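You operate a simulated robot arm through the tools that you are given. There is no shell and no other tool. Be economical: measure what you need, move in short steps, check, and stop when the job is done.

The job below is to be done with a simulated robot arm. You get a single attempt, and the scene is never put back.

TASK
Hang the white weight on the yellow film and dry it under the fan.
Fine: shut the door before the fan goes on; switch off when no drop shows; leave the other film on its hook.

It is judged by the outcome, as a careful person would: the job done as asked, and still so three seconds after it is handed in. It fails if anything else is knocked over, pushed out of place, dropped, spilled or broken.

THE ROBOT
A 7-joint arm with a two-finger parallel gripper on a trunk, on a base that drives. Base frame: it is fixed to the floor where the robot stands at the start and does not move with it; the origin is under the middle of the robot, x ahead of it, y to its left, z up. Units: mm, degrees, N and s.
With the tool pointing down near the work surface it reaches from about 100 to 900 mm from the robot's upright axis, wherever it stands. Its first joint turns from -166.0 to 166.0 degrees. Places, roughly: cabinet door [400, 800, 1100]; fan switch [700, 700, 600]; warm switch [700, 500, 600]; yellow stud hook [1000, 300, 1100]. Payload 3.91 kg.
The tool frame sits at the grasp point between the pads (the TCP): z along the fingers, y along the line on which they close. The tips reach 30 mm beyond it. The gripper opens to 110 mm. The fingers are 20 mm wide and 10 mm thick; the gripper's body (48 by 112 mm) begins 55 mm behind the TCP.
Orientation is that of the tool frame in the base frame, as a unit quaternion [x, y, z, w]. With the fingers straight down and closing along the base's y, the tool's x points along the base's -x, its y along +y and its z along -z.

THE INTERFACE
- The arm moves only by the tool servo_tool. Its argument "targets" is a list of rows, each a list of 7 numbers: the shift along the base's x, y, z in mm, then the turn, a rotation vector about the base's x, y, z in degrees, then the gripper command, from -1 (fully open) to 1 (shut), values between in proportion. In form: [[x, y, z, ax, ay, az, jaw], ...]. A call has 1 to 8 rows; each row is the pose to reach, as a shift and turn from the pose commanded when the call began. Each row takes 0.2 s and may step no farther than 50 mm and 8.6 degrees from the row before; otherwise, or with a gripper value out of range, the whole call is refused. A pose out of reach is approached as far as the arm can. The call stops where the force on the tool passes 40 N (or 10 N more than at its start, if that is more) or the arm is blocked; 0.2 s more then pass. The fingers move at their own pace (about 72 mm/s each) and stop on an object; they squeeze with about 28 N. The grip force told is the motor's: it shows also when the fingers shut on nothing. Time passes only in rows, and 0.2 s behind the last, so rows that repeat a pose let the fingers close. The reply holds the time, the measured pose of the TCP, the force on the tool along the base axes, the opening and the grip force, in the units named above and with some noise, with the torque about the TCP (base axes, N m) and any sound that the robot's microphone picked up, and new pictures: "views" is both (left out), scene, wrist or none.
- Cameras (640 x 400 px; columns grow to the right, rows downward): "scene" is now at [240.5, 57.6, 1337.3]; the picture's right is [0.63, -0.78, 0.00], its down [-0.35, -0.29, -0.89] and it looks along [0.69, 0.56, -0.45] (base axes); focal length 214 px, centre (320, 200). "wrist" rides on the gripper at [72, 17, -103] in the tool frame; the picture's right is [-0.23, 0.97, 0.00], its down [-0.76, -0.18, -0.62] and it looks along [-0.61, -0.14, 0.78] (tool axes); focal length 222 px, centre (320, 200). There is no depth. A picture from a camera that has moved, and an enlarged one, comes with that camera's place and axes in the base frame and with its lens.
- raise_lower(by): slides the trunk up (or, below 0, down) by that many mm; the arm and the scene camera ride with it, the base frame stays. It gives what a move gives, with no picture.
- base_move(legs): drives the robot by 1 to 6 legs, each [ahead, left, turn to the left] in mm, mm and degrees, along the robot's own axes; the way and the turn of a leg run together, so that a leg with both is an arc; at most 1500 mm and 180 degrees a leg. The arm and the cameras ride along, it lands a little off, and it stops where it bumps. It gives what a move gives, and a new picture of the scene camera.
- head_to(pan, tilt): turns the head with the scene camera to pan (to the left, within 86 degrees either way) and tilt (down, from -29 to 69), counted from straight ahead of the robot. It gives what a move gives, and a new picture of the scene camera.
- inspect(camera, box): a new picture of the part [left, top, right, bottom] of that camera's present view, enlarged. The clock stands still meanwhile.
- close_job(): hands the job in; it is judged then, once.

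Work in short steps. Places have to be worked out from the pictures, the camera data and where the tool is seen: move nearer, look again, correct. Check each grasp and each placing, and mend what went wrong. You have 120 turns and 260 pictures in all, those below and enlarged ones among them. Open the gripper and draw the arm clear of the work before you hand the job in, unless the task says otherwise; then end with one line.

The tools are called after "Call:" as name(argument=value, ...) on one line, values as JSON. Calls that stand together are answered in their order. servo_tool: Moves the arm, as the interface text tells. Its arguments: {"type":"object","properties":{"targets":{"type":"array"},"views":{"type":"string","enum":["both","scene","wrist","none"]}},"required":["targets"]} The other tools are called the same way: raise_lower (by) slides the trunk up or down; base_move (legs) drives the base; head_to (pan, tilt) turns the head that bears the scene camera; inspect (camera, box) takes an enlarged picture of a part of a camera's view; close_job () hands the job in.

At the start:

```text
time_s: 0.0
eef_pos: [558.1, 78.5, 1176.2]
orientation: [0.012, 0.999, -0.051, -0.01]
wrist_force: [-0.1, 0.3, -0.7]
moment: [0.03, 0.0, 0.0]
grip_width: 110.1
grip_force: 0.1
trunk travel left (down, up): [-513.0, 169.0]
robot x, y, heading: [1.3, 3.5, -0.2]
head pan, tilt: [39.2, 26.9]
```

scene: 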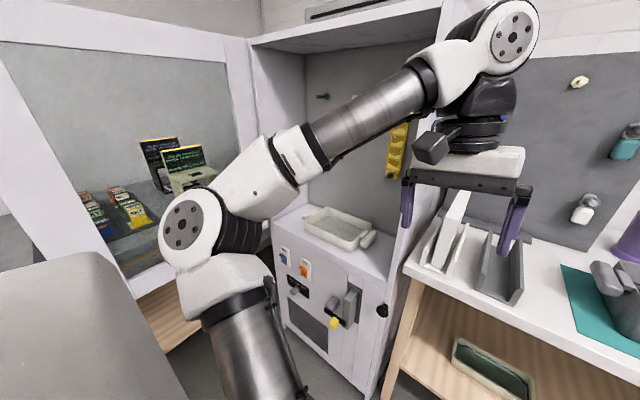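
wrist: 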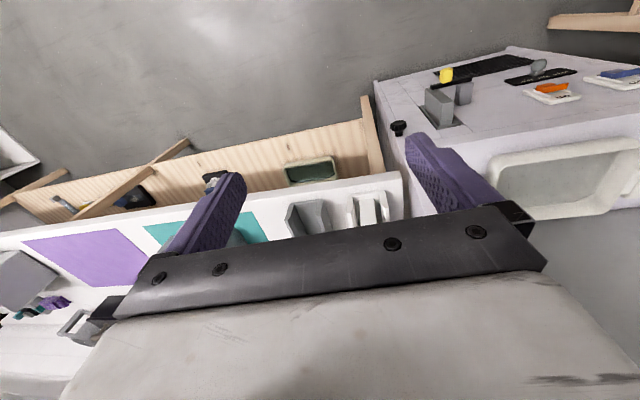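

The scene shows an open drying cabinet with a yellow film hanging inside and a bench at the right. I'll enlarge parts and look around with the head.

Call:
inspect(camera="scene", box=[240, 60, 440, 360])

Call:
inspect(camera="scene", box=[400, 60, 640, 400])

Call:
head_to(pan=0, tilt=25)

Call:
head_to(pan=-45, tilt=25)

```text
1.33 times, centred on (340, 210) of scene
camera zoom: at [240.5, 57.6, 1337.3], right [0.63, -0.78, 0.0], down [-0.35, -0.29, -0.89], along [0.69, 0.56, -0.45], focal length 286 px, centre (293, 187)
```

zoom: 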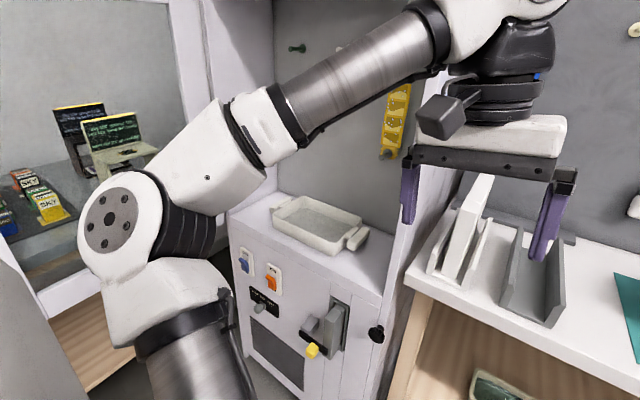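

```text
1.18 times, centred on (520, 230) of scene
camera zoom: at [240.5, 57.6, 1337.3], right [0.63, -0.78, 0.0], down [-0.35, -0.29, -0.89], along [0.69, 0.56, -0.45], focal length 252 px, centre (85, 165)
```

zoom: 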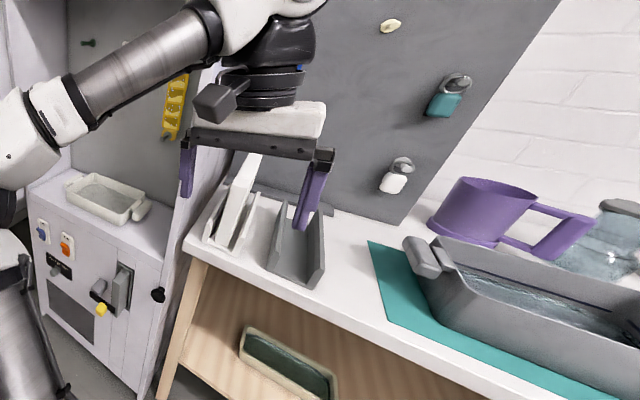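

```text
time_s: 1.1
eef_pos: [557.3, 76.2, 1174.4]
orientation: [0.012, 0.998, -0.053, -0.011]
wrist_force: [0.6, 0.1, 0.4]
moment: [0.0, 0.0, -0.01]
grip_width: 110.0
grip_force: 0.1
trunk travel left (down, up): [-513.0, 169.0]
robot x, y, heading: [2.6, 1.1, 0.2]
head pan, tilt: [0.0, 25.0]
camera scene: at [261.6, -0.1, 1340.4], right [0.0, -1.0, 0.0], down [-0.42, 0.0, -0.91], along [0.91, 0.0, -0.42], focal length 214 px, centre (320, 200)
```

scene: 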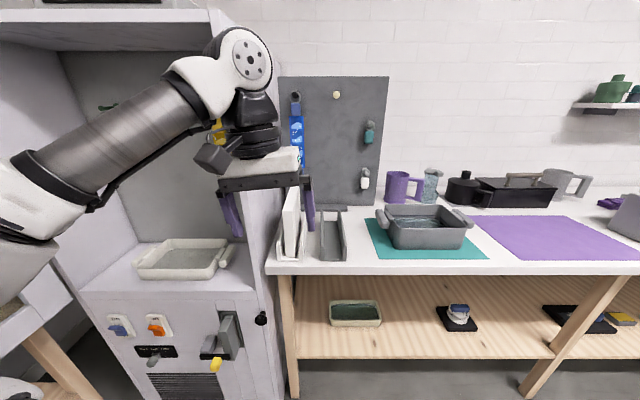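

```text
time_s: 2.2
eef_pos: [557.1, 77.6, 1176.2]
orientation: [0.013, 0.998, -0.054, -0.01]
wrist_force: [0.0, -0.1, -0.2]
moment: [0.0, -0.02, -0.02]
grip_width: 110.3
grip_force: 0.0
trunk travel left (down, up): [-513.0, 169.0]
robot x, y, heading: [0.3, -0.6, -0.2]
head pan, tilt: [-45.0, 25.0]
camera scene: at [234.7, -65.3, 1340.4], right [-0.71, -0.71, 0.0], down [-0.3, 0.3, -0.91], along [0.64, -0.64, -0.42], focal length 214 px, centre (320, 200)
```

scene: 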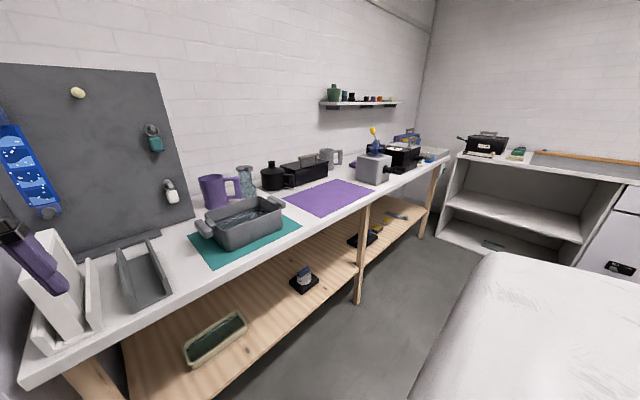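

I need a closer look at the films, weights and the switch panel; head to the middle and enlarge.

Call:
head_to(pan=5, tilt=20)

Call:
inspect(camera="scene", box=[280, 80, 420, 220])

Call:
inspect(camera="scene", box=[100, 60, 300, 200])

Call:
inspect(camera="scene", box=[100, 220, 320, 400])

```text
time_s: 3.4
eef_pos: [556.7, 76.9, 1174.9]
orientation: [0.013, 0.998, -0.055, -0.01]
wrist_force: [0.1, 0.2, -1.2]
moment: [0.02, 0.03, 0.01]
grip_width: 109.9
grip_force: 0.1
trunk travel left (down, up): [-513.0, 169.0]
robot x, y, heading: [-2.5, 1.5, -0.2]
head pan, tilt: [5.0, 20.0]
camera scene: at [262.3, 7.8, 1348.5], right [0.09, -1.0, 0.0], down [-0.34, -0.03, -0.94], along [0.94, 0.08, -0.34], focal length 214 px, centre (320, 200)
```

scene: 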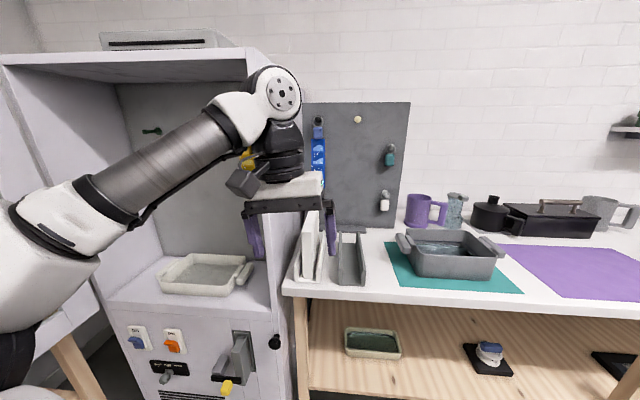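

```text
2.86 times, centred on (350, 150) of scene
camera zoom: at [262.3, 7.8, 1348.5], right [0.09, -1.0, 0.0], down [-0.34, -0.03, -0.94], along [0.94, 0.08, -0.34], focal length 613 px, centre (234, 343)
```

zoom: 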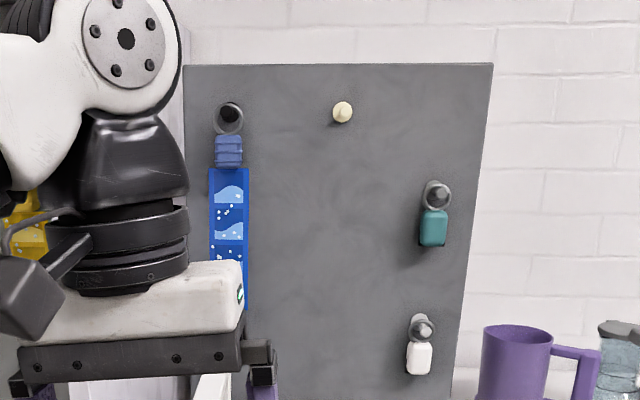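

```text
2.86 times, centred on (200, 130) of scene
camera zoom: at [262.3, 7.8, 1348.5], right [0.09, -1.0, 0.0], down [-0.34, -0.03, -0.94], along [0.94, 0.08, -0.34], focal length 613 px, centre (663, 400)
```

zoom: 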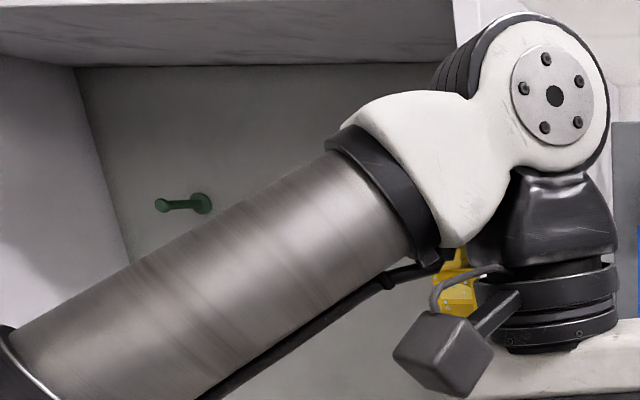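

```text
2.22 times, centred on (210, 310) of scene
camera zoom: at [262.3, 7.8, 1348.5], right [0.09, -1.0, 0.0], down [-0.34, -0.03, -0.94], along [0.94, 0.08, -0.34], focal length 477 px, centre (564, -44)
```

zoom: 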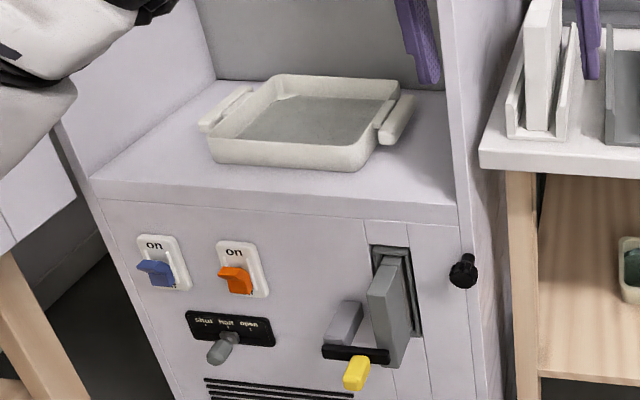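

The arm hides the yellow film. I move the tool to the right and a bit back to clear the view.

Call:
servo_tool(targets=[[-20, -45, 0, 0, 0, 0, -1], [-40, -90, 0, 0, 0, 0, -1], [-60, -135, 0, 0, 0, 0, -1], [-80, -180, 0, 0, 0, 0, -1], [-100, -225, 0, 0, 0, 0, -1], [-120, -270, 0, 0, 0, 0, -1], [-130, -315, 0, 0, 0, 0, -1], [-140, -360, 0, 0, 0, 0, -1]], views="none")

Call:
head_to(pan=25, tilt=20)

Call:
inspect(camera="scene", box=[240, 50, 440, 200])

```text
time_s: 5.2
eef_pos: [418.3, -284.2, 1175.9]
orientation: [0.013, 0.999, -0.051, -0.009]
wrist_force: [-0.8, -0.3, 0.4]
moment: [0.01, 0.0, -0.01]
grip_width: 109.6
grip_force: 0.0
trunk travel left (down, up): [-513.0, 169.0]
robot x, y, heading: [1.6, -2.2, 0.1]
head pan, tilt: [5.0, 20.0]
```

```text
time_s: 6.0
eef_pos: [419.3, -282.6, 1176.3]
orientation: [0.012, 0.999, -0.051, -0.009]
wrist_force: [0.3, 0.7, -0.2]
moment: [0.0, 0.03, 0.01]
grip_width: 110.1
grip_force: 0.0
trunk travel left (down, up): [-513.0, 169.0]
robot x, y, heading: [-5.2, -1.5, 0.0]
head pan, tilt: [25.0, 20.0]
camera scene: at [253.9, 39.1, 1348.5], right [0.42, -0.91, 0.0], down [-0.31, -0.14, -0.94], along [0.85, 0.4, -0.34], focal length 214 px, centre (320, 200)
```

scene: 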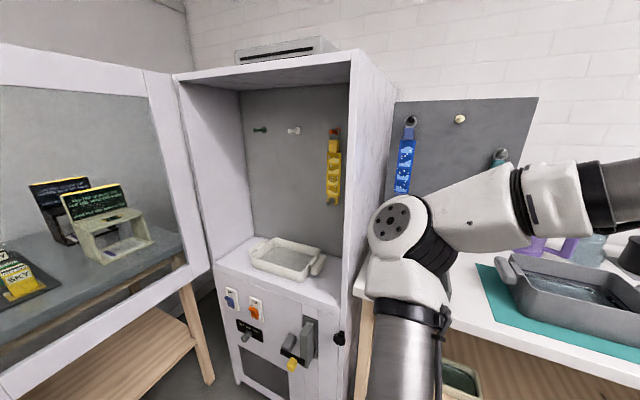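

```text
2.67 times, centred on (340, 125) of scene
camera zoom: at [253.9, 39.1, 1348.5], right [0.42, -0.91, 0.0], down [-0.31, -0.14, -0.94], along [0.85, 0.4, -0.34], focal length 572 px, centre (267, 400)
```

zoom: 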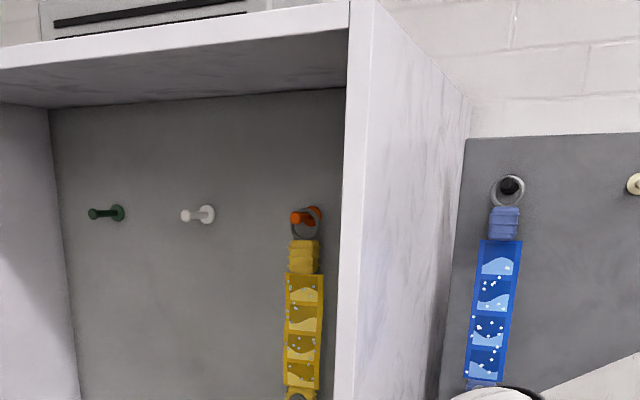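

The yellow film already hangs inside on the orange stud. I look closely at its lower end, at the panel, and at the cards on the left.

Call:
inspect(camera="scene", box=[300, 120, 370, 220])

Call:
inspect(camera="scene", box=[210, 275, 350, 390])

Call:
inspect(camera="scene", box=[20, 165, 160, 265])

Call:
head_to(pan=70, tilt=25)

```text
4.00 times, centred on (335, 170) of scene
camera zoom: at [253.9, 39.1, 1348.5], right [0.42, -0.91, 0.0], down [-0.31, -0.14, -0.94], along [0.85, 0.4, -0.34], focal length 858 px, centre (260, 320)
```

zoom: 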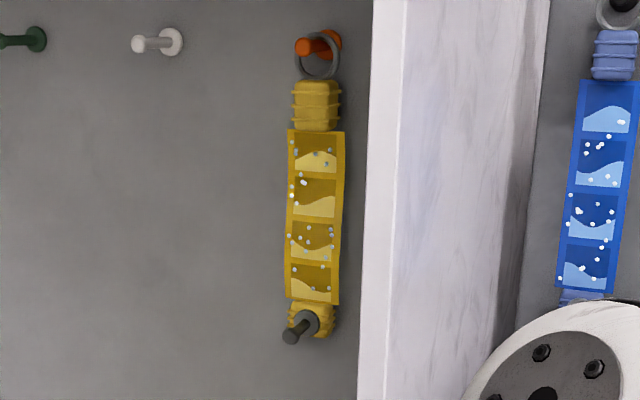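

```text
3.48 times, centred on (280, 332) of scene
camera zoom: at [253.9, 39.1, 1348.5], right [0.42, -0.91, 0.0], down [-0.31, -0.14, -0.94], along [0.85, 0.4, -0.34], focal length 746 px, centre (459, -261)
```

zoom: 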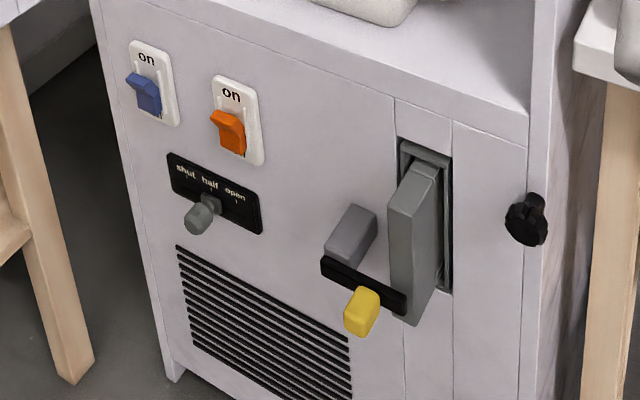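

```text
4.00 times, centred on (90, 215) of scene
camera zoom: at [253.9, 39.1, 1348.5], right [0.42, -0.91, 0.0], down [-0.31, -0.14, -0.94], along [0.85, 0.4, -0.34], focal length 858 px, centre (1240, 140)
```

zoom: 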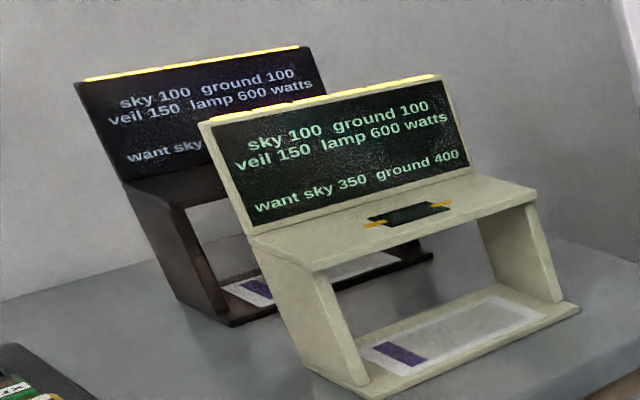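

```text
time_s: 7.1
eef_pos: [418.9, -282.1, 1175.9]
orientation: [0.011, 0.999, -0.051, -0.009]
wrist_force: [0.0, 0.5, 0.3]
moment: [0.03, 0.03, 0.03]
grip_width: 109.9
grip_force: 0.1
trunk travel left (down, up): [-513.0, 169.0]
robot x, y, heading: [2.9, -2.3, 0.1]
head pan, tilt: [70.0, 25.0]
camera scene: at [201.1, 86.4, 1340.4], right [0.94, -0.34, 0.0], down [-0.14, -0.4, -0.91], along [0.31, 0.85, -0.42], focal length 214 px, centre (320, 200)
```

scene: 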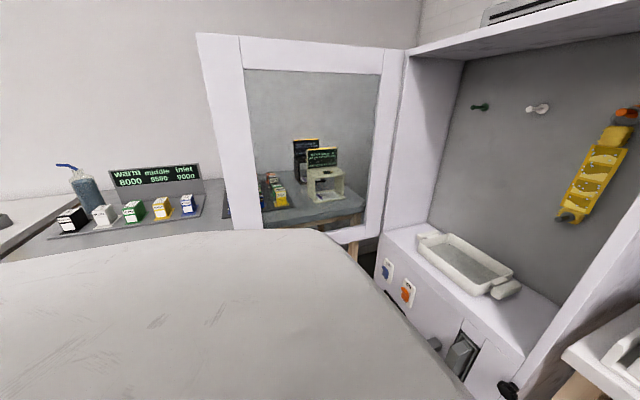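

The film's lower clip has a peg facing front, and each weight hangs by a ring. Next I look at the door's free edge.

Call:
head_to(pan=86, tilt=15)

Call:
head_to(pan=48, tilt=35)

Call:
inspect(camera="scene", box=[200, 150, 440, 320])

```text
time_s: 7.9
eef_pos: [418.8, -282.2, 1175.4]
orientation: [0.012, 0.999, -0.052, -0.009]
wrist_force: [-0.4, -0.5, -0.1]
moment: [-0.02, 0.0, 0.0]
grip_width: 110.2
grip_force: 0.0
trunk travel left (down, up): [-513.0, 169.0]
robot x, y, heading: [0.9, -2.5, 0.1]
head pan, tilt: [85.9, 15.0]
camera scene: at [176.2, 93.0, 1356.6], right [1.0, -0.07, 0.0], down [-0.02, -0.26, -0.97], along [0.07, 0.96, -0.26], focal length 214 px, centre (320, 200)
```

scene: 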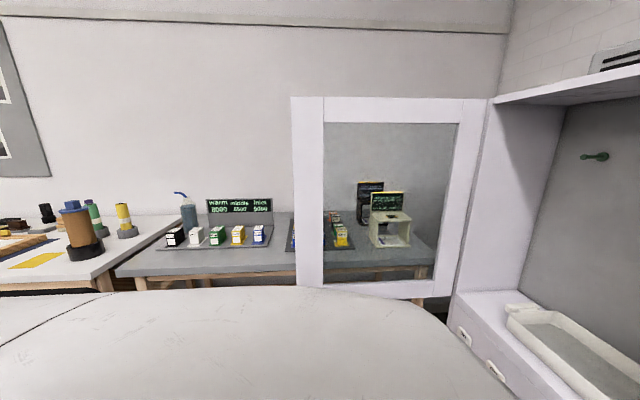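

```text
time_s: 8.9
eef_pos: [418.1, -281.9, 1175.2]
orientation: [0.012, 0.999, -0.052, -0.01]
wrist_force: [-1.0, 0.6, -0.7]
moment: [-0.01, 0.03, 0.0]
grip_width: 110.2
grip_force: 0.0
trunk travel left (down, up): [-513.0, 169.0]
robot x, y, heading: [1.9, 0.7, -0.3]
head pan, tilt: [48.0, 35.0]
camera scene: at [228.4, 65.3, 1324.7], right [0.74, -0.67, 0.0], down [-0.38, -0.43, -0.82], along [0.55, 0.61, -0.57], focal length 214 px, centre (320, 200)
```

scene: 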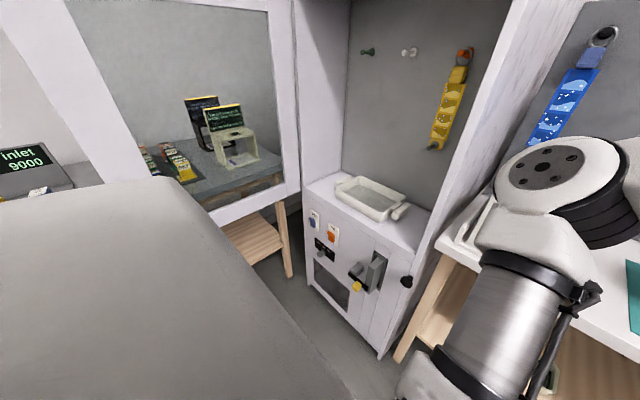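

```text
2.35 times, centred on (320, 235) of scene
camera zoom: at [228.4, 65.3, 1324.7], right [0.74, -0.67, 0.0], down [-0.38, -0.43, -0.82], along [0.55, 0.61, -0.57], focal length 505 px, centre (320, 118)
```

zoom: 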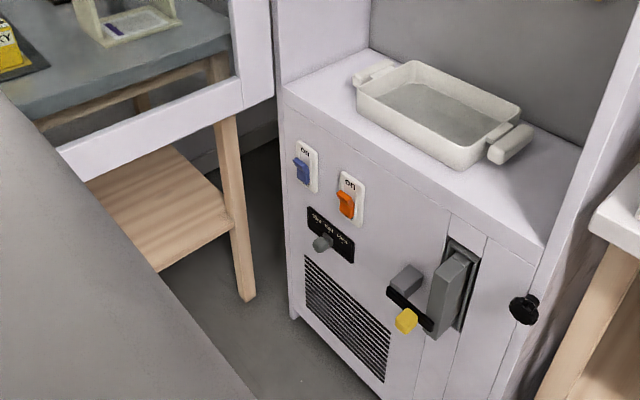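

Now I begin turning the tool to point forward (about base y), at the same time moving left a little and staying high.

Call:
servo_tool(targets=[[0, 15, 10, 0, -8.5, 0, -1], [0, 30, 20, 0, -17, 0, -1], [0, 45, 30, 0, -25.5, 0, -1], [0, 60, 40, 0, -34, 0, -1], [0, 75, 50, 0, -42.5, 0, -1], [0, 90, 60, 0, -51, 0, -1], [0, 105, 70, 0, -59.5, 0, -1], [0, 120, 80, 0, -68, 0, -1]], views="none")

Call:
head_to(pan=-10, tilt=22)

```text
time_s: 10.7
eef_pos: [455.2, -122.6, 1238.4]
orientation: [0.035, 0.836, -0.035, 0.547]
wrist_force: [0.1, -0.1, 0.2]
moment: [-0.01, 0.02, -0.01]
grip_width: 110.1
grip_force: 0.0
out of reach, approached as far as the arm can: row 2, 3, 4, 5, 6, 7, 8
trunk travel left (down, up): [-513.0, 169.0]
robot x, y, heading: [-0.1, -0.1, 0.2]
head pan, tilt: [48.0, 35.0]
```

```text
time_s: 12.0
eef_pos: [457.1, -123.7, 1237.4]
orientation: [0.033, 0.839, -0.034, 0.542]
wrist_force: [-0.7, -0.3, 0.9]
moment: [-0.02, -0.01, -0.01]
grip_width: 110.1
grip_force: 0.2
trunk travel left (down, up): [-513.0, 169.0]
robot x, y, heading: [-6.1, -1.6, -0.0]
head pan, tilt: [-10.0, 22.0]
camera scene: at [232.9, 64.9, 1334.2], right [0.72, -0.7, 0.0], down [-0.34, -0.35, -0.88], along [0.61, 0.63, -0.48], focal length 214 px, centre (320, 200)
```

scene: 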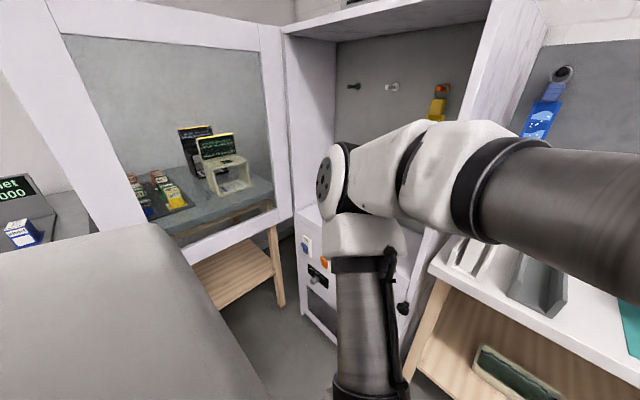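

The picture looks taken mid-turn. The close pose is hard to reach, so I go forward and finish the turn to horizontal.

Call:
servo_tool(targets=[[40, 20, 0, 0, 0, 0, -1], [80, 40, 0, 0, -4, 0, -1], [120, 60, 0, 0, -8, 0, -1], [160, 80, -10, 0, -15, 0, -1], [190, 90, -20, 0, -22, 0, -1], [200, 100, -30, 0, -25, 0, -1]], views="both")

```text
time_s: 13.4
eef_pos: [650.7, -26.1, 1206.3]
orientation: [0.045, 0.694, -0.026, 0.718]
wrist_force: [-0.2, 0.7, 0.7]
moment: [-0.03, 0.0, -0.06]
grip_width: 110.1
grip_force: 0.0
trunk travel left (down, up): [-513.0, 169.0]
robot x, y, heading: [-1.8, -0.4, 0.1]
head pan, tilt: [-10.0, 22.0]
camera scene: at [261.0, -16.2, 1345.2], right [-0.17, -0.98, 0.0], down [-0.37, 0.07, -0.93], along [0.91, -0.16, -0.37], focal length 214 px, centre (320, 200)
camera wrist: at [552.5, 2.2, 1131.4], right [0.09, 0.96, 0.25], down [-0.66, -0.13, 0.74], along [0.74, -0.24, 0.63], focal length 222 px, centre (320, 200)
```

scene: 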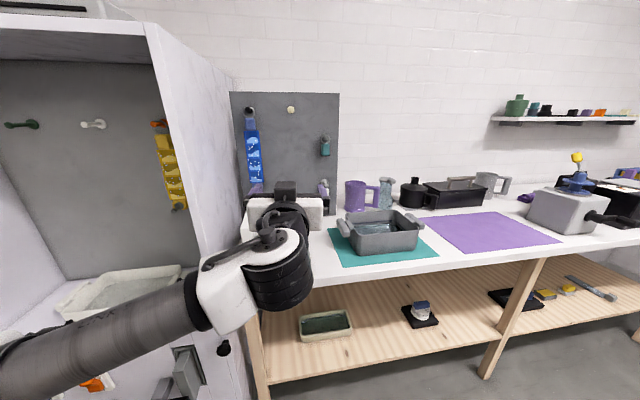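
wrist: 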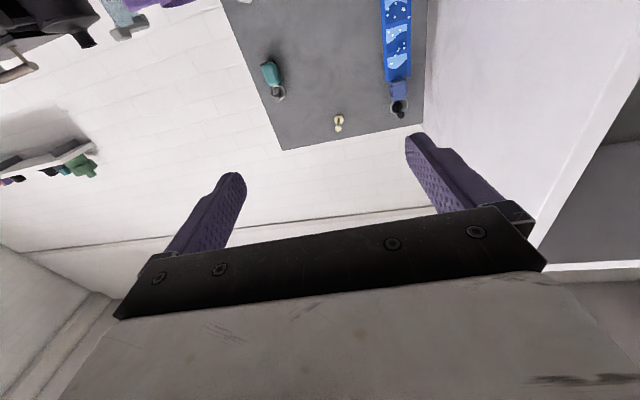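

I enlarge the weight region of the scene view and the films.

Call:
inspect(camera="scene", box=[230, 90, 400, 250])

Call:
inspect(camera="scene", box=[130, 100, 230, 220])

```text
2.50 times, centred on (315, 170) of scene
camera zoom: at [261.0, -16.2, 1345.2], right [-0.17, -0.98, 0.0], down [-0.37, 0.07, -0.93], along [0.91, -0.16, -0.37], focal length 536 px, centre (332, 275)
```

zoom: 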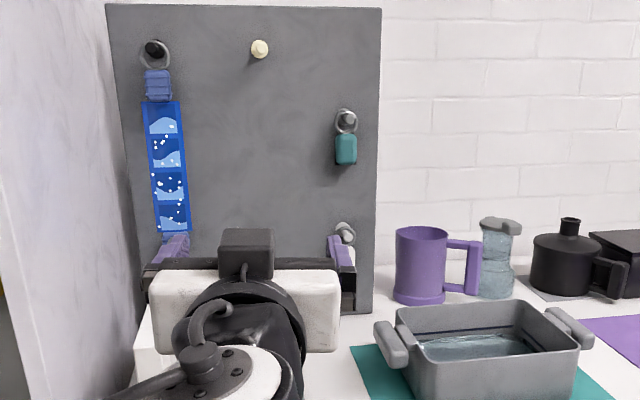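

```text
3.33 times, centred on (180, 160) of scene
camera zoom: at [261.0, -16.2, 1345.2], right [-0.17, -0.98, 0.0], down [-0.37, 0.07, -0.93], along [0.91, -0.16, -0.37], focal length 715 px, centre (787, 333)
```

zoom: 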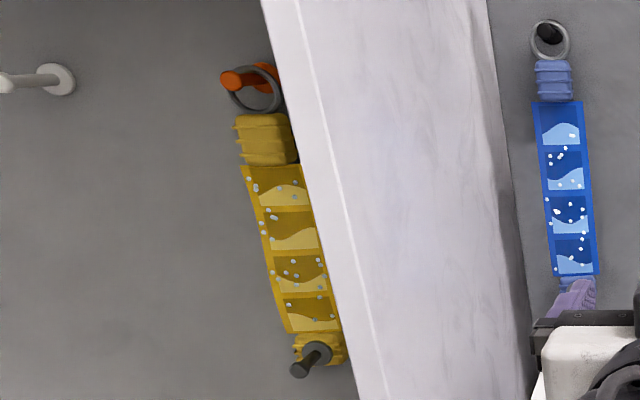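

Triangulating gives the white weight near (1080, -182, 1040), the mug being beyond. I shift the base 170 mm right so the arm reaches straight ahead, clear of the cabinet wall and the rack.

Call:
base_move(legs=[[0, -170, 0]])

Call:
inspect(camera="scene", box=[200, 80, 400, 260])

```text
time_s: 15.3
eef_pos: [649.6, -195.5, 1206.9]
orientation: [0.046, 0.694, -0.028, 0.718]
wrist_force: [-0.2, 0.6, -0.3]
moment: [-0.03, -0.06, 0.03]
grip_width: 110.3
grip_force: 0.1
trunk travel left (down, up): [-513.0, 169.0]
robot x, y, heading: [1.7, -169.6, 0.1]
head pan, tilt: [-10.0, 22.0]
camera scene: at [260.5, -185.2, 1345.2], right [-0.18, -0.98, 0.0], down [-0.37, 0.07, -0.93], along [0.91, -0.16, -0.37], focal length 214 px, centre (320, 200)
```

scene: 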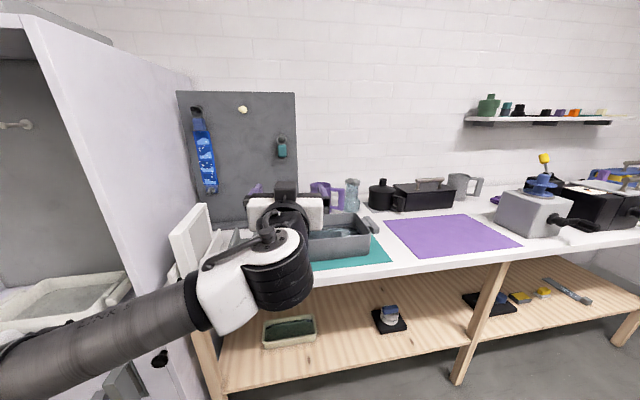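

```text
2.22 times, centred on (300, 170) of scene
camera zoom: at [260.5, -185.2, 1345.2], right [-0.18, -0.98, 0.0], down [-0.37, 0.07, -0.93], along [0.91, -0.16, -0.37], focal length 477 px, centre (364, 267)
```

zoom: 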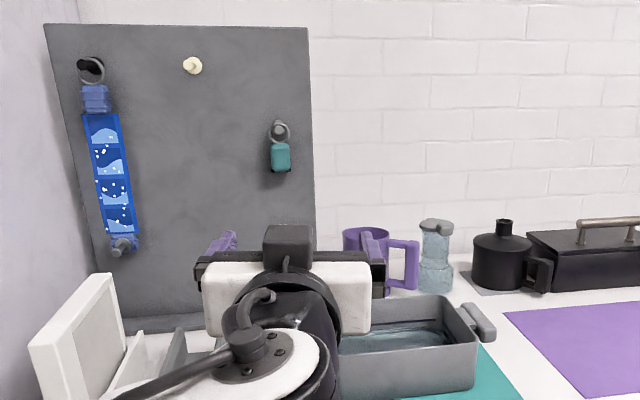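

The hand hides the weight; I move to a pre-grasp pose with the tool tilted 25° down and the jaw partly open, then look with the wrist camera.

Call:
servo_tool(targets=[[40, 1, -10, 0, 3.9, 0.9, -0.6], [80, 2, -20, -0.1, 7.8, 1.8, -0.4], [120, 3, -35, -0.1, 11.7, 2.7, -0.3], [160, 4, -50, -0.2, 15.6, 3.6, -0.3], [200, 5, -65, -0.2, 19.5, 4.5, -0.3], [240, 6, -80, -0.2, 23.4, 5.3, -0.3], [270, 7, -92, -0.25, 27, 6.1, -0.3]], views="both")

Call:
inspect(camera="wrist", box=[200, 60, 440, 240])

```text
time_s: 16.9
eef_pos: [922.9, -188.8, 1114.6]
orientation: [-0.001, 0.844, -0.001, 0.536]
wrist_force: [0.1, -0.9, 0.7]
moment: [-0.03, -0.01, -0.03]
grip_width: 71.5
grip_force: 0.1
trunk travel left (down, up): [-513.0, 169.0]
robot x, y, heading: [0.2, -170.1, -0.4]
head pan, tilt: [-10.0, 22.0]
camera scene: at [260.8, -185.1, 1345.1], right [-0.18, -0.98, 0.0], down [-0.37, 0.07, -0.93], along [0.91, -0.16, -0.37], focal length 214 px, centre (320, 200)
camera wrist: at [798.0, -173.3, 1093.1], right [0.1, 0.97, 0.2], down [-0.24, -0.17, 0.95], along [0.97, -0.14, 0.22], focal length 222 px, centre (320, 200)
```

scene: 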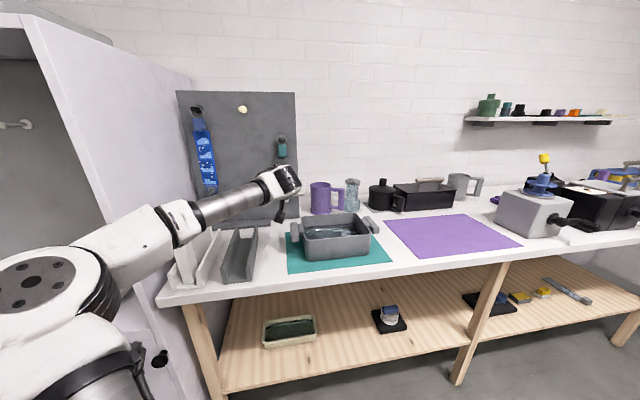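
wrist: 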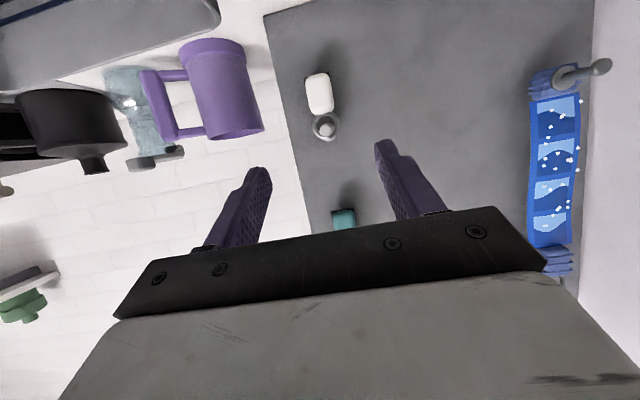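

```text
2.22 times, centred on (320, 150) of wrist
camera zoom: at [798.0, -173.3, 1093.1], right [0.1, 0.97, 0.2], down [-0.24, -0.17, 0.95], along [0.97, -0.14, 0.22], focal length 494 px, centre (320, 311)
```

zoom: 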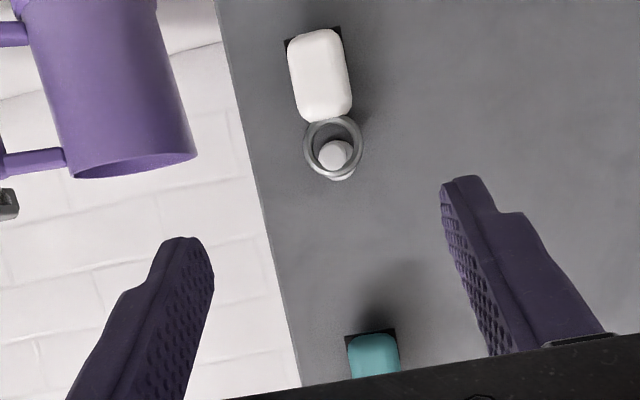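

The weight is clearly seen between the fingers' lines: ring near (1115,-190,1066), body near z 1026. I move nearer along the tilted axis and check.

Call:
servo_tool(targets=[[35, 0, -20, 0, 0, 0, -0.3], [70, -1, -40, 0, 0, 0, -0.3], [105, -1, -58, 0, 0, 0, -0.3], [135, -1, -75, 0, 0, 0, -0.3]], views="wrist")

Call:
inspect(camera="scene", box=[200, 120, 360, 260])

```text
time_s: 17.9
eef_pos: [1056.1, -188.9, 1037.9]
orientation: [0.0, 0.843, -0.001, 0.537]
wrist_force: [-0.1, 0.3, -0.6]
moment: [-0.02, 0.03, 0.01]
grip_width: 71.3
grip_force: 0.1
trunk travel left (down, up): [-513.0, 169.0]
robot x, y, heading: [1.9, -167.8, -0.6]
head pan, tilt: [-10.0, 22.0]
camera wrist: at [932.9, -174.0, 1017.3], right [0.1, 0.97, 0.2], down [-0.24, -0.18, 0.95], along [0.97, -0.14, 0.22], focal length 222 px, centre (320, 200)
```

wrist: 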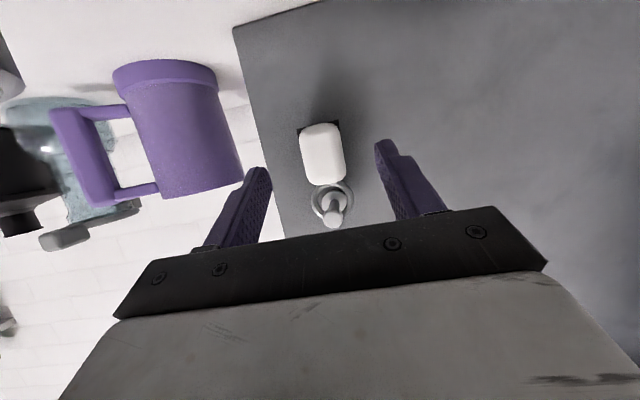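

```text
2.86 times, centred on (280, 190) of scene
camera zoom: at [261.0, -185.1, 1345.1], right [-0.18, -0.98, 0.0], down [-0.37, 0.07, -0.93], along [0.91, -0.16, -0.38], focal length 613 px, centre (434, 229)
```

zoom: 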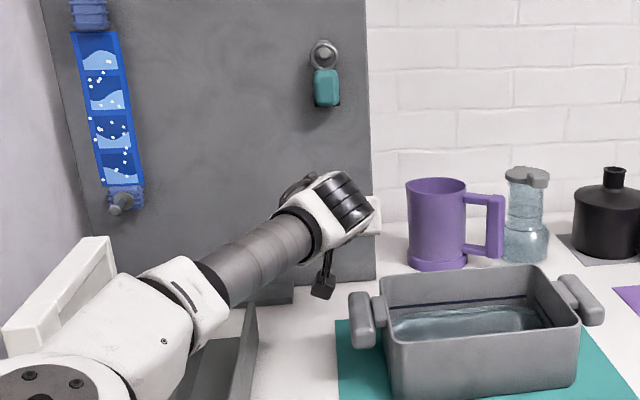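

Two views put the body centre at (1127,-192,1023). I advance to about (1108,-191,1022) before closing.

Call:
servo_tool(targets=[[20, -1, -6, 0, 0, 0, -0.3], [38, -2, -11, 0, 0, 0, -0.3], [52, -2, -16, 0, 0, 0, -0.3]], views="wrist")

```text
time_s: 18.8
eef_pos: [1106.5, -191.2, 1023.6]
orientation: [0.0, 0.844, -0.001, 0.537]
wrist_force: [0.3, -0.7, -0.5]
moment: [-0.05, -0.02, 0.03]
grip_width: 71.7
grip_force: 0.1
trunk travel left (down, up): [-513.0, 169.0]
robot x, y, heading: [-4.5, -166.4, -0.1]
head pan, tilt: [-10.0, 22.0]
camera wrist: at [982.5, -175.8, 1002.0], right [0.1, 0.97, 0.2], down [-0.24, -0.18, 0.95], along [0.97, -0.14, 0.22], focal length 222 px, centre (320, 200)
```

wrist: 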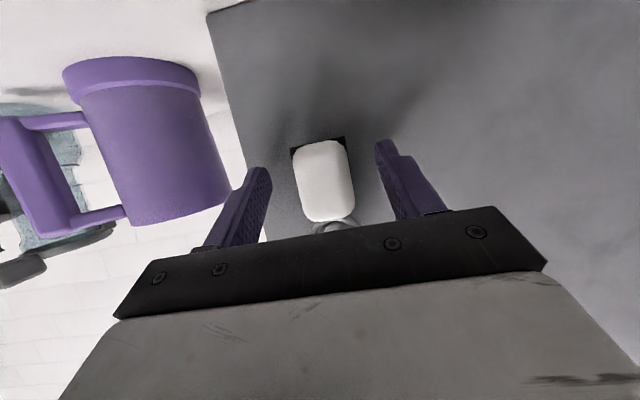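

The body lies between the fingers. I close the jaw.

Call:
servo_tool(targets=[[4, 0, -2, 0, 0, 0, 0], [4, 0, -2, 0, 0, 0, 0.5], [4, 0, -2, 0, 0, 0, 1], [4, 0, -2, 0, 0, 0, 1]], views="wrist")

```text
time_s: 19.8
eef_pos: [1111.5, -191.1, 1021.2]
orientation: [0.001, 0.844, -0.002, 0.536]
wrist_force: [-0.2, 0.5, -0.3]
moment: [0.0, 0.02, 0.01]
grip_width: 33.5
grip_force: 28.1
trunk travel left (down, up): [-513.0, 169.0]
robot x, y, heading: [-3.0, -166.2, -0.2]
head pan, tilt: [-10.0, 22.0]
camera wrist: at [986.5, -175.7, 999.8], right [0.1, 0.97, 0.2], down [-0.24, -0.17, 0.95], along [0.97, -0.14, 0.22], focal length 222 px, centre (320, 200)
```

wrist: 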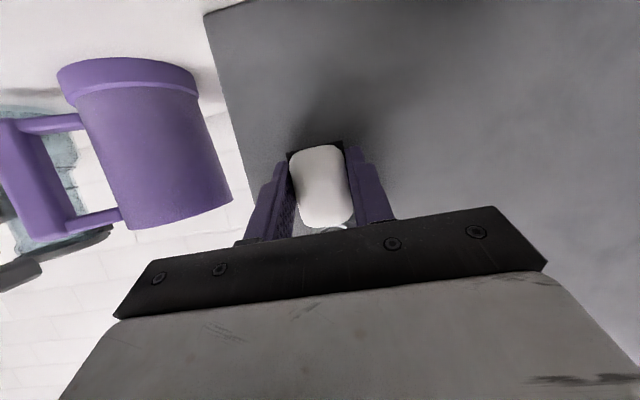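

Held (33.5 mm). I lift about 5 mm to centre the ring on the stud, then draw straight back.

Call:
servo_tool(targets=[[0, 0, 3, 0, 0, 0, 1], [0, 0, 5, 0, 0, 0, 1], [-12, 0, 5, 0, 0, 0, 1], [-25, 0, 5, 0, 0, 0, 1], [-40, 0, 5, 0, 0, 0, 1]], views="wrist")

```text
time_s: 20.9
eef_pos: [1072.9, -190.9, 1026.7]
orientation: [0.001, 0.844, -0.003, 0.536]
wrist_force: [-0.5, 0.6, -0.8]
moment: [0.0, 0.01, 0.01]
grip_width: 33.3
grip_force: 28.0
trunk travel left (down, up): [-513.0, 169.0]
robot x, y, heading: [1.3, -169.2, -0.1]
head pan, tilt: [-10.0, 22.0]
camera wrist: at [946.8, -175.2, 1005.8], right [0.1, 0.97, 0.2], down [-0.24, -0.17, 0.95], along [0.97, -0.14, 0.22], focal length 222 px, centre (320, 200)
```

wrist: 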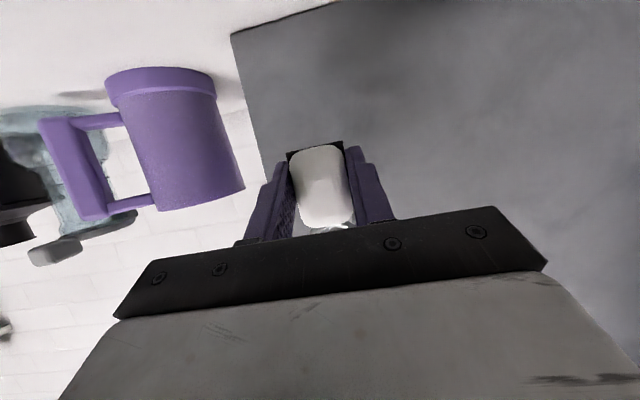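

The weight came along without force. I back off further and rise over the bench.

Call:
servo_tool(targets=[[-40, 0, 5, 0, 0, 0, 1], [-80, 0, 25, 0, 0, 0, 1], [-120, 0, 50, 0, 0, 0, 1], [-160, 0, 80, 0, 0, 0, 1], [-200, 0, 105, 0, 0, 0, 1], [-245, 0, 120, 0, 0, 0, 1], [-290, 0, 130, 0, 0, 0, 1], [-335, 0, 140, 0, 0, 0, 1]], views="both")

Call:
inspect(camera="wrist", box=[220, 120, 420, 260])

```text
time_s: 22.9
eef_pos: [735.1, -226.9, 1159.1]
orientation: [0.029, 0.847, -0.021, 0.531]
wrist_force: [0.0, -0.3, -1.4]
moment: [-0.02, -0.01, 0.02]
grip_width: 33.5
grip_force: 27.7
trunk travel left (down, up): [-513.0, 169.0]
robot x, y, heading: [-0.3, -167.5, -0.4]
head pan, tilt: [-10.0, 22.0]
stopped in row 8: the arm was blocked; the commanded pose is now the measured one
camera scene: at [260.8, -185.0, 1345.2], right [-0.18, -0.98, 0.0], down [-0.37, 0.07, -0.93], along [0.91, -0.16, -0.37], focal length 214 px, centre (320, 200)
camera wrist: at [612.1, -202.2, 1140.2], right [0.17, 0.97, 0.2], down [-0.24, -0.16, 0.96], along [0.96, -0.21, 0.21], focal length 222 px, centre (320, 200)
```

scene: 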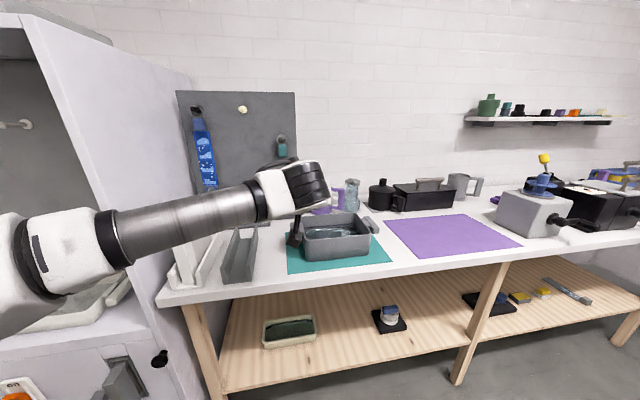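
wrist: 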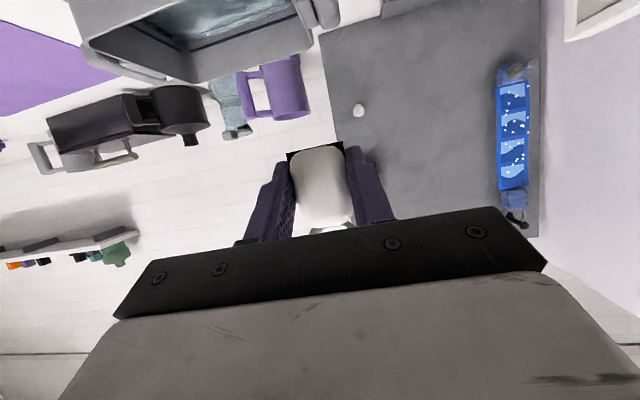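

```text
2.86 times, centred on (320, 190) of wrist
camera zoom: at [612.1, -202.2, 1140.2], right [0.17, 0.97, 0.2], down [-0.24, -0.16, 0.96], along [0.96, -0.21, 0.21], focal length 635 px, centre (320, 229)
```

zoom: 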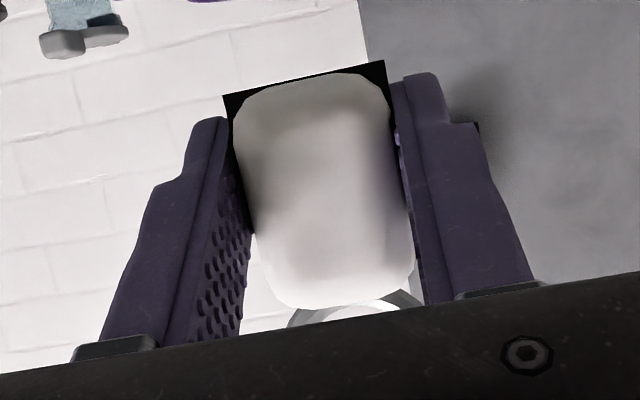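

Weight is held with its ring just behind the palm edge. To clear the cabinet wall I drive back 250, then left 520 to stand before the cabinet.

Call:
base_move(legs=[[-250, 0, 0], [0, 510, 0]])

Call:
head_to(pan=0, tilt=22)

```text
time_s: 28.8
eef_pos: [482.0, 281.0, 1160.8]
orientation: [0.027, 0.846, -0.02, 0.532]
wrist_force: [-0.7, 0.5, -0.5]
moment: [0.02, -0.01, 0.0]
grip_width: 33.5
grip_force: 28.0
trunk travel left (down, up): [-513.0, 169.0]
robot x, y, heading: [-252.0, 332.4, -0.2]
head pan, tilt: [-10.0, 22.0]
camera scene: at [7.5, 319.9, 1345.2], right [-0.17, -0.98, 0.0], down [-0.37, 0.06, -0.93], along [0.91, -0.16, -0.37], focal length 214 px, centre (320, 200)
```

scene: 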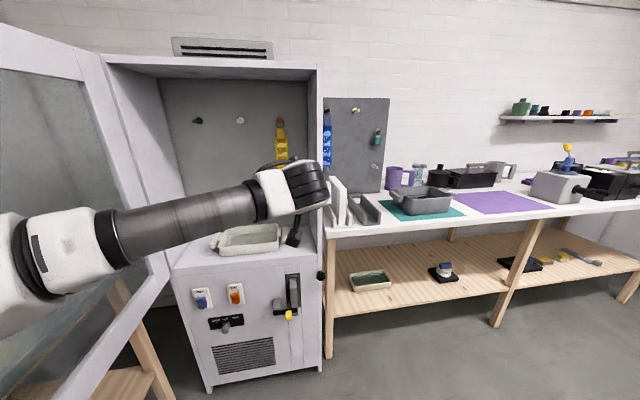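

```text
time_s: 29.5
eef_pos: [481.6, 279.9, 1159.9]
orientation: [0.027, 0.846, -0.02, 0.532]
wrist_force: [0.7, -0.5, -0.4]
moment: [0.02, -0.01, 0.03]
grip_width: 33.3
grip_force: 28.1
trunk travel left (down, up): [-513.0, 169.0]
robot x, y, heading: [-255.9, 335.9, 0.1]
head pan, tilt: [0.0, 22.0]
camera scene: at [8.9, 335.8, 1345.2], right [0.0, -1.0, 0.0], down [-0.37, 0.0, -0.93], along [0.93, 0.0, -0.37], focal length 214 px, centre (320, 200)
```

scene: 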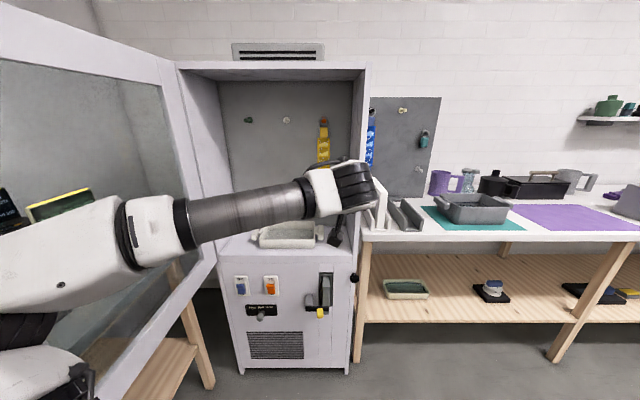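

The arm stands in front of the cabinet. I correct the tool orientation and line the hand up with the film (y≈320), lowered to about z 1060.

Call:
servo_tool(targets=[[5, 10, -25, 0.1, -0.2, 1.3, 1], [10, 20, -50, 0.2, -0.4, 2.6, 1], [15, 30, -75, 0.3, -0.6, 3.8, 1], [20, 40, -100, 0.3, -0.6, 3.8, 1]], views="both")

Call:
inspect(camera="wrist", box=[220, 0, 420, 140])

Call:
inspect(camera="scene", box=[260, 90, 400, 200])

```text
time_s: 30.5
eef_pos: [502.0, 322.1, 1058.0]
orientation: [0.0, 0.844, 0.002, 0.536]
wrist_force: [0.2, -0.1, -0.3]
moment: [0.02, 0.0, -0.01]
grip_width: 33.2
grip_force: 27.9
trunk travel left (down, up): [-513.0, 169.0]
robot x, y, heading: [-252.5, 335.7, -0.1]
head pan, tilt: [0.0, 22.0]
camera scene: at [9.0, 336.0, 1345.2], right [0.0, -1.0, 0.0], down [-0.37, 0.0, -0.93], along [0.93, 0.0, -0.37], focal length 214 px, centre (320, 200)
camera wrist: at [377.7, 336.2, 1038.1], right [0.1, 0.97, 0.21], down [-0.24, -0.18, 0.95], along [0.97, -0.14, 0.22], focal length 222 px, centre (320, 200)
```

scene: 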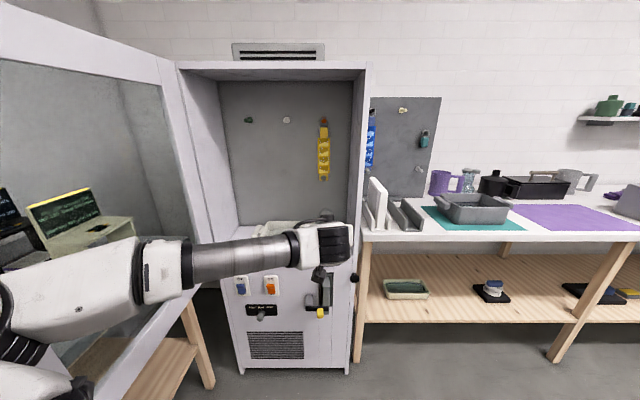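
wrist: 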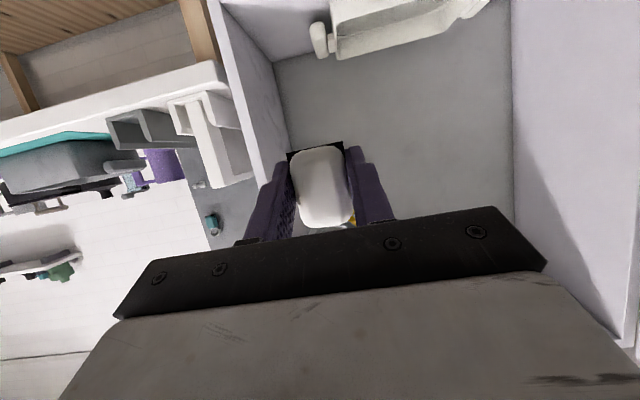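

```text
2.86 times, centred on (320, 70) of wrist
camera zoom: at [377.7, 336.2, 1038.1], right [0.1, 0.97, 0.21], down [-0.24, -0.18, 0.95], along [0.97, -0.14, 0.22], focal length 635 px, centre (320, 571)
```

zoom: 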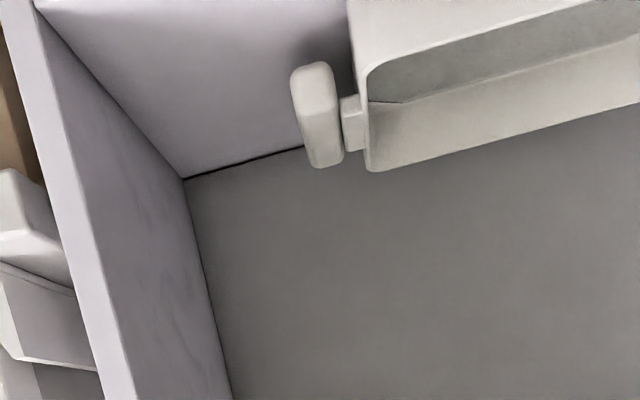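

```text
3.64 times, centred on (330, 145) of scene
camera zoom: at [9.0, 336.0, 1345.2], right [0.0, -1.0, 0.0], down [-0.37, 0.0, -0.93], along [0.93, 0.0, -0.37], focal length 780 px, centre (284, 400)
```

zoom: 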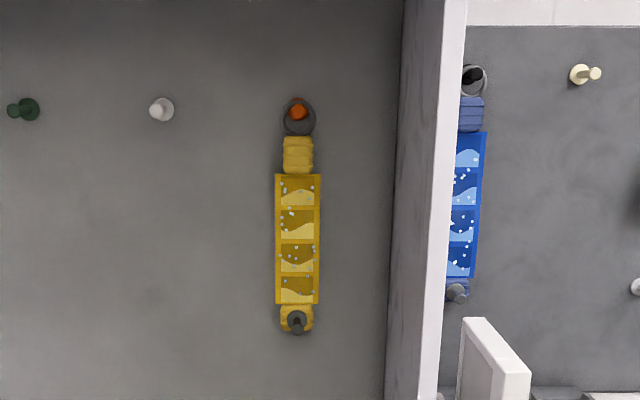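

Two views place the film's peg from base (948,320,1077) to tip (915,320,1076). I extend the arm first (elbow away from the door), then raise the trunk so the head camera can see over the hand.

Call:
servo_tool(targets=[[35, 0, 0, 0, 0, 0, 1], [70, 0, 0, 0, 0, 0, 1], [105, 0, 0, 0, 0, 0, 1], [140, 0, 0, 0, 0, 0, 1]], views="none")

Call:
raise_lower(by=160)

Call:
servo_tool(targets=[[0, 0, -40, 0, 0, 0, 1], [0, 0, -80, 0, 0, 0, 1], [0, 0, -120, 0, 0, 0, 1], [0, 0, -150, 0, 0, 0, 1]], views="scene")

```text
time_s: 31.5
eef_pos: [642.3, 321.6, 1058.9]
orientation: [0.0, 0.844, 0.001, 0.536]
wrist_force: [0.5, 0.3, -1.6]
moment: [0.02, 0.0, 0.01]
grip_width: 33.6
grip_force: 28.2
trunk travel left (down, up): [-513.0, 169.0]
robot x, y, heading: [-251.2, 336.5, 0.0]
head pan, tilt: [0.0, 22.0]
```

```text
time_s: 33.4
eef_pos: [641.9, 322.5, 1219.3]
orientation: [0.0, 0.844, 0.0, 0.537]
wrist_force: [-0.6, 0.5, -0.5]
moment: [-0.01, 0.01, -0.01]
grip_width: 33.3
grip_force: 28.1
trunk travel left (down, up): [-673.0, 9.0]
robot x, y, heading: [-254.7, 336.9, -0.1]
head pan, tilt: [0.0, 22.0]
```

```text
time_s: 34.4
eef_pos: [640.7, 322.5, 1069.9]
orientation: [0.001, 0.844, 0.001, 0.537]
wrist_force: [0.0, -0.7, -0.7]
moment: [0.0, 0.04, 0.0]
grip_width: 33.5
grip_force: 28.4
trunk travel left (down, up): [-673.0, 9.0]
robot x, y, heading: [-254.0, 336.3, 0.1]
head pan, tilt: [0.0, 22.0]
camera scene: at [9.3, 335.8, 1505.2], right [0.0, -1.0, 0.0], down [-0.38, 0.0, -0.93], along [0.93, 0.0, -0.38], focal length 214 px, centre (320, 200)
```

scene: 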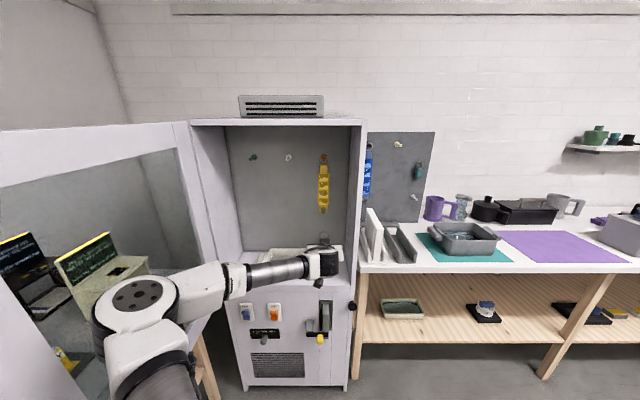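

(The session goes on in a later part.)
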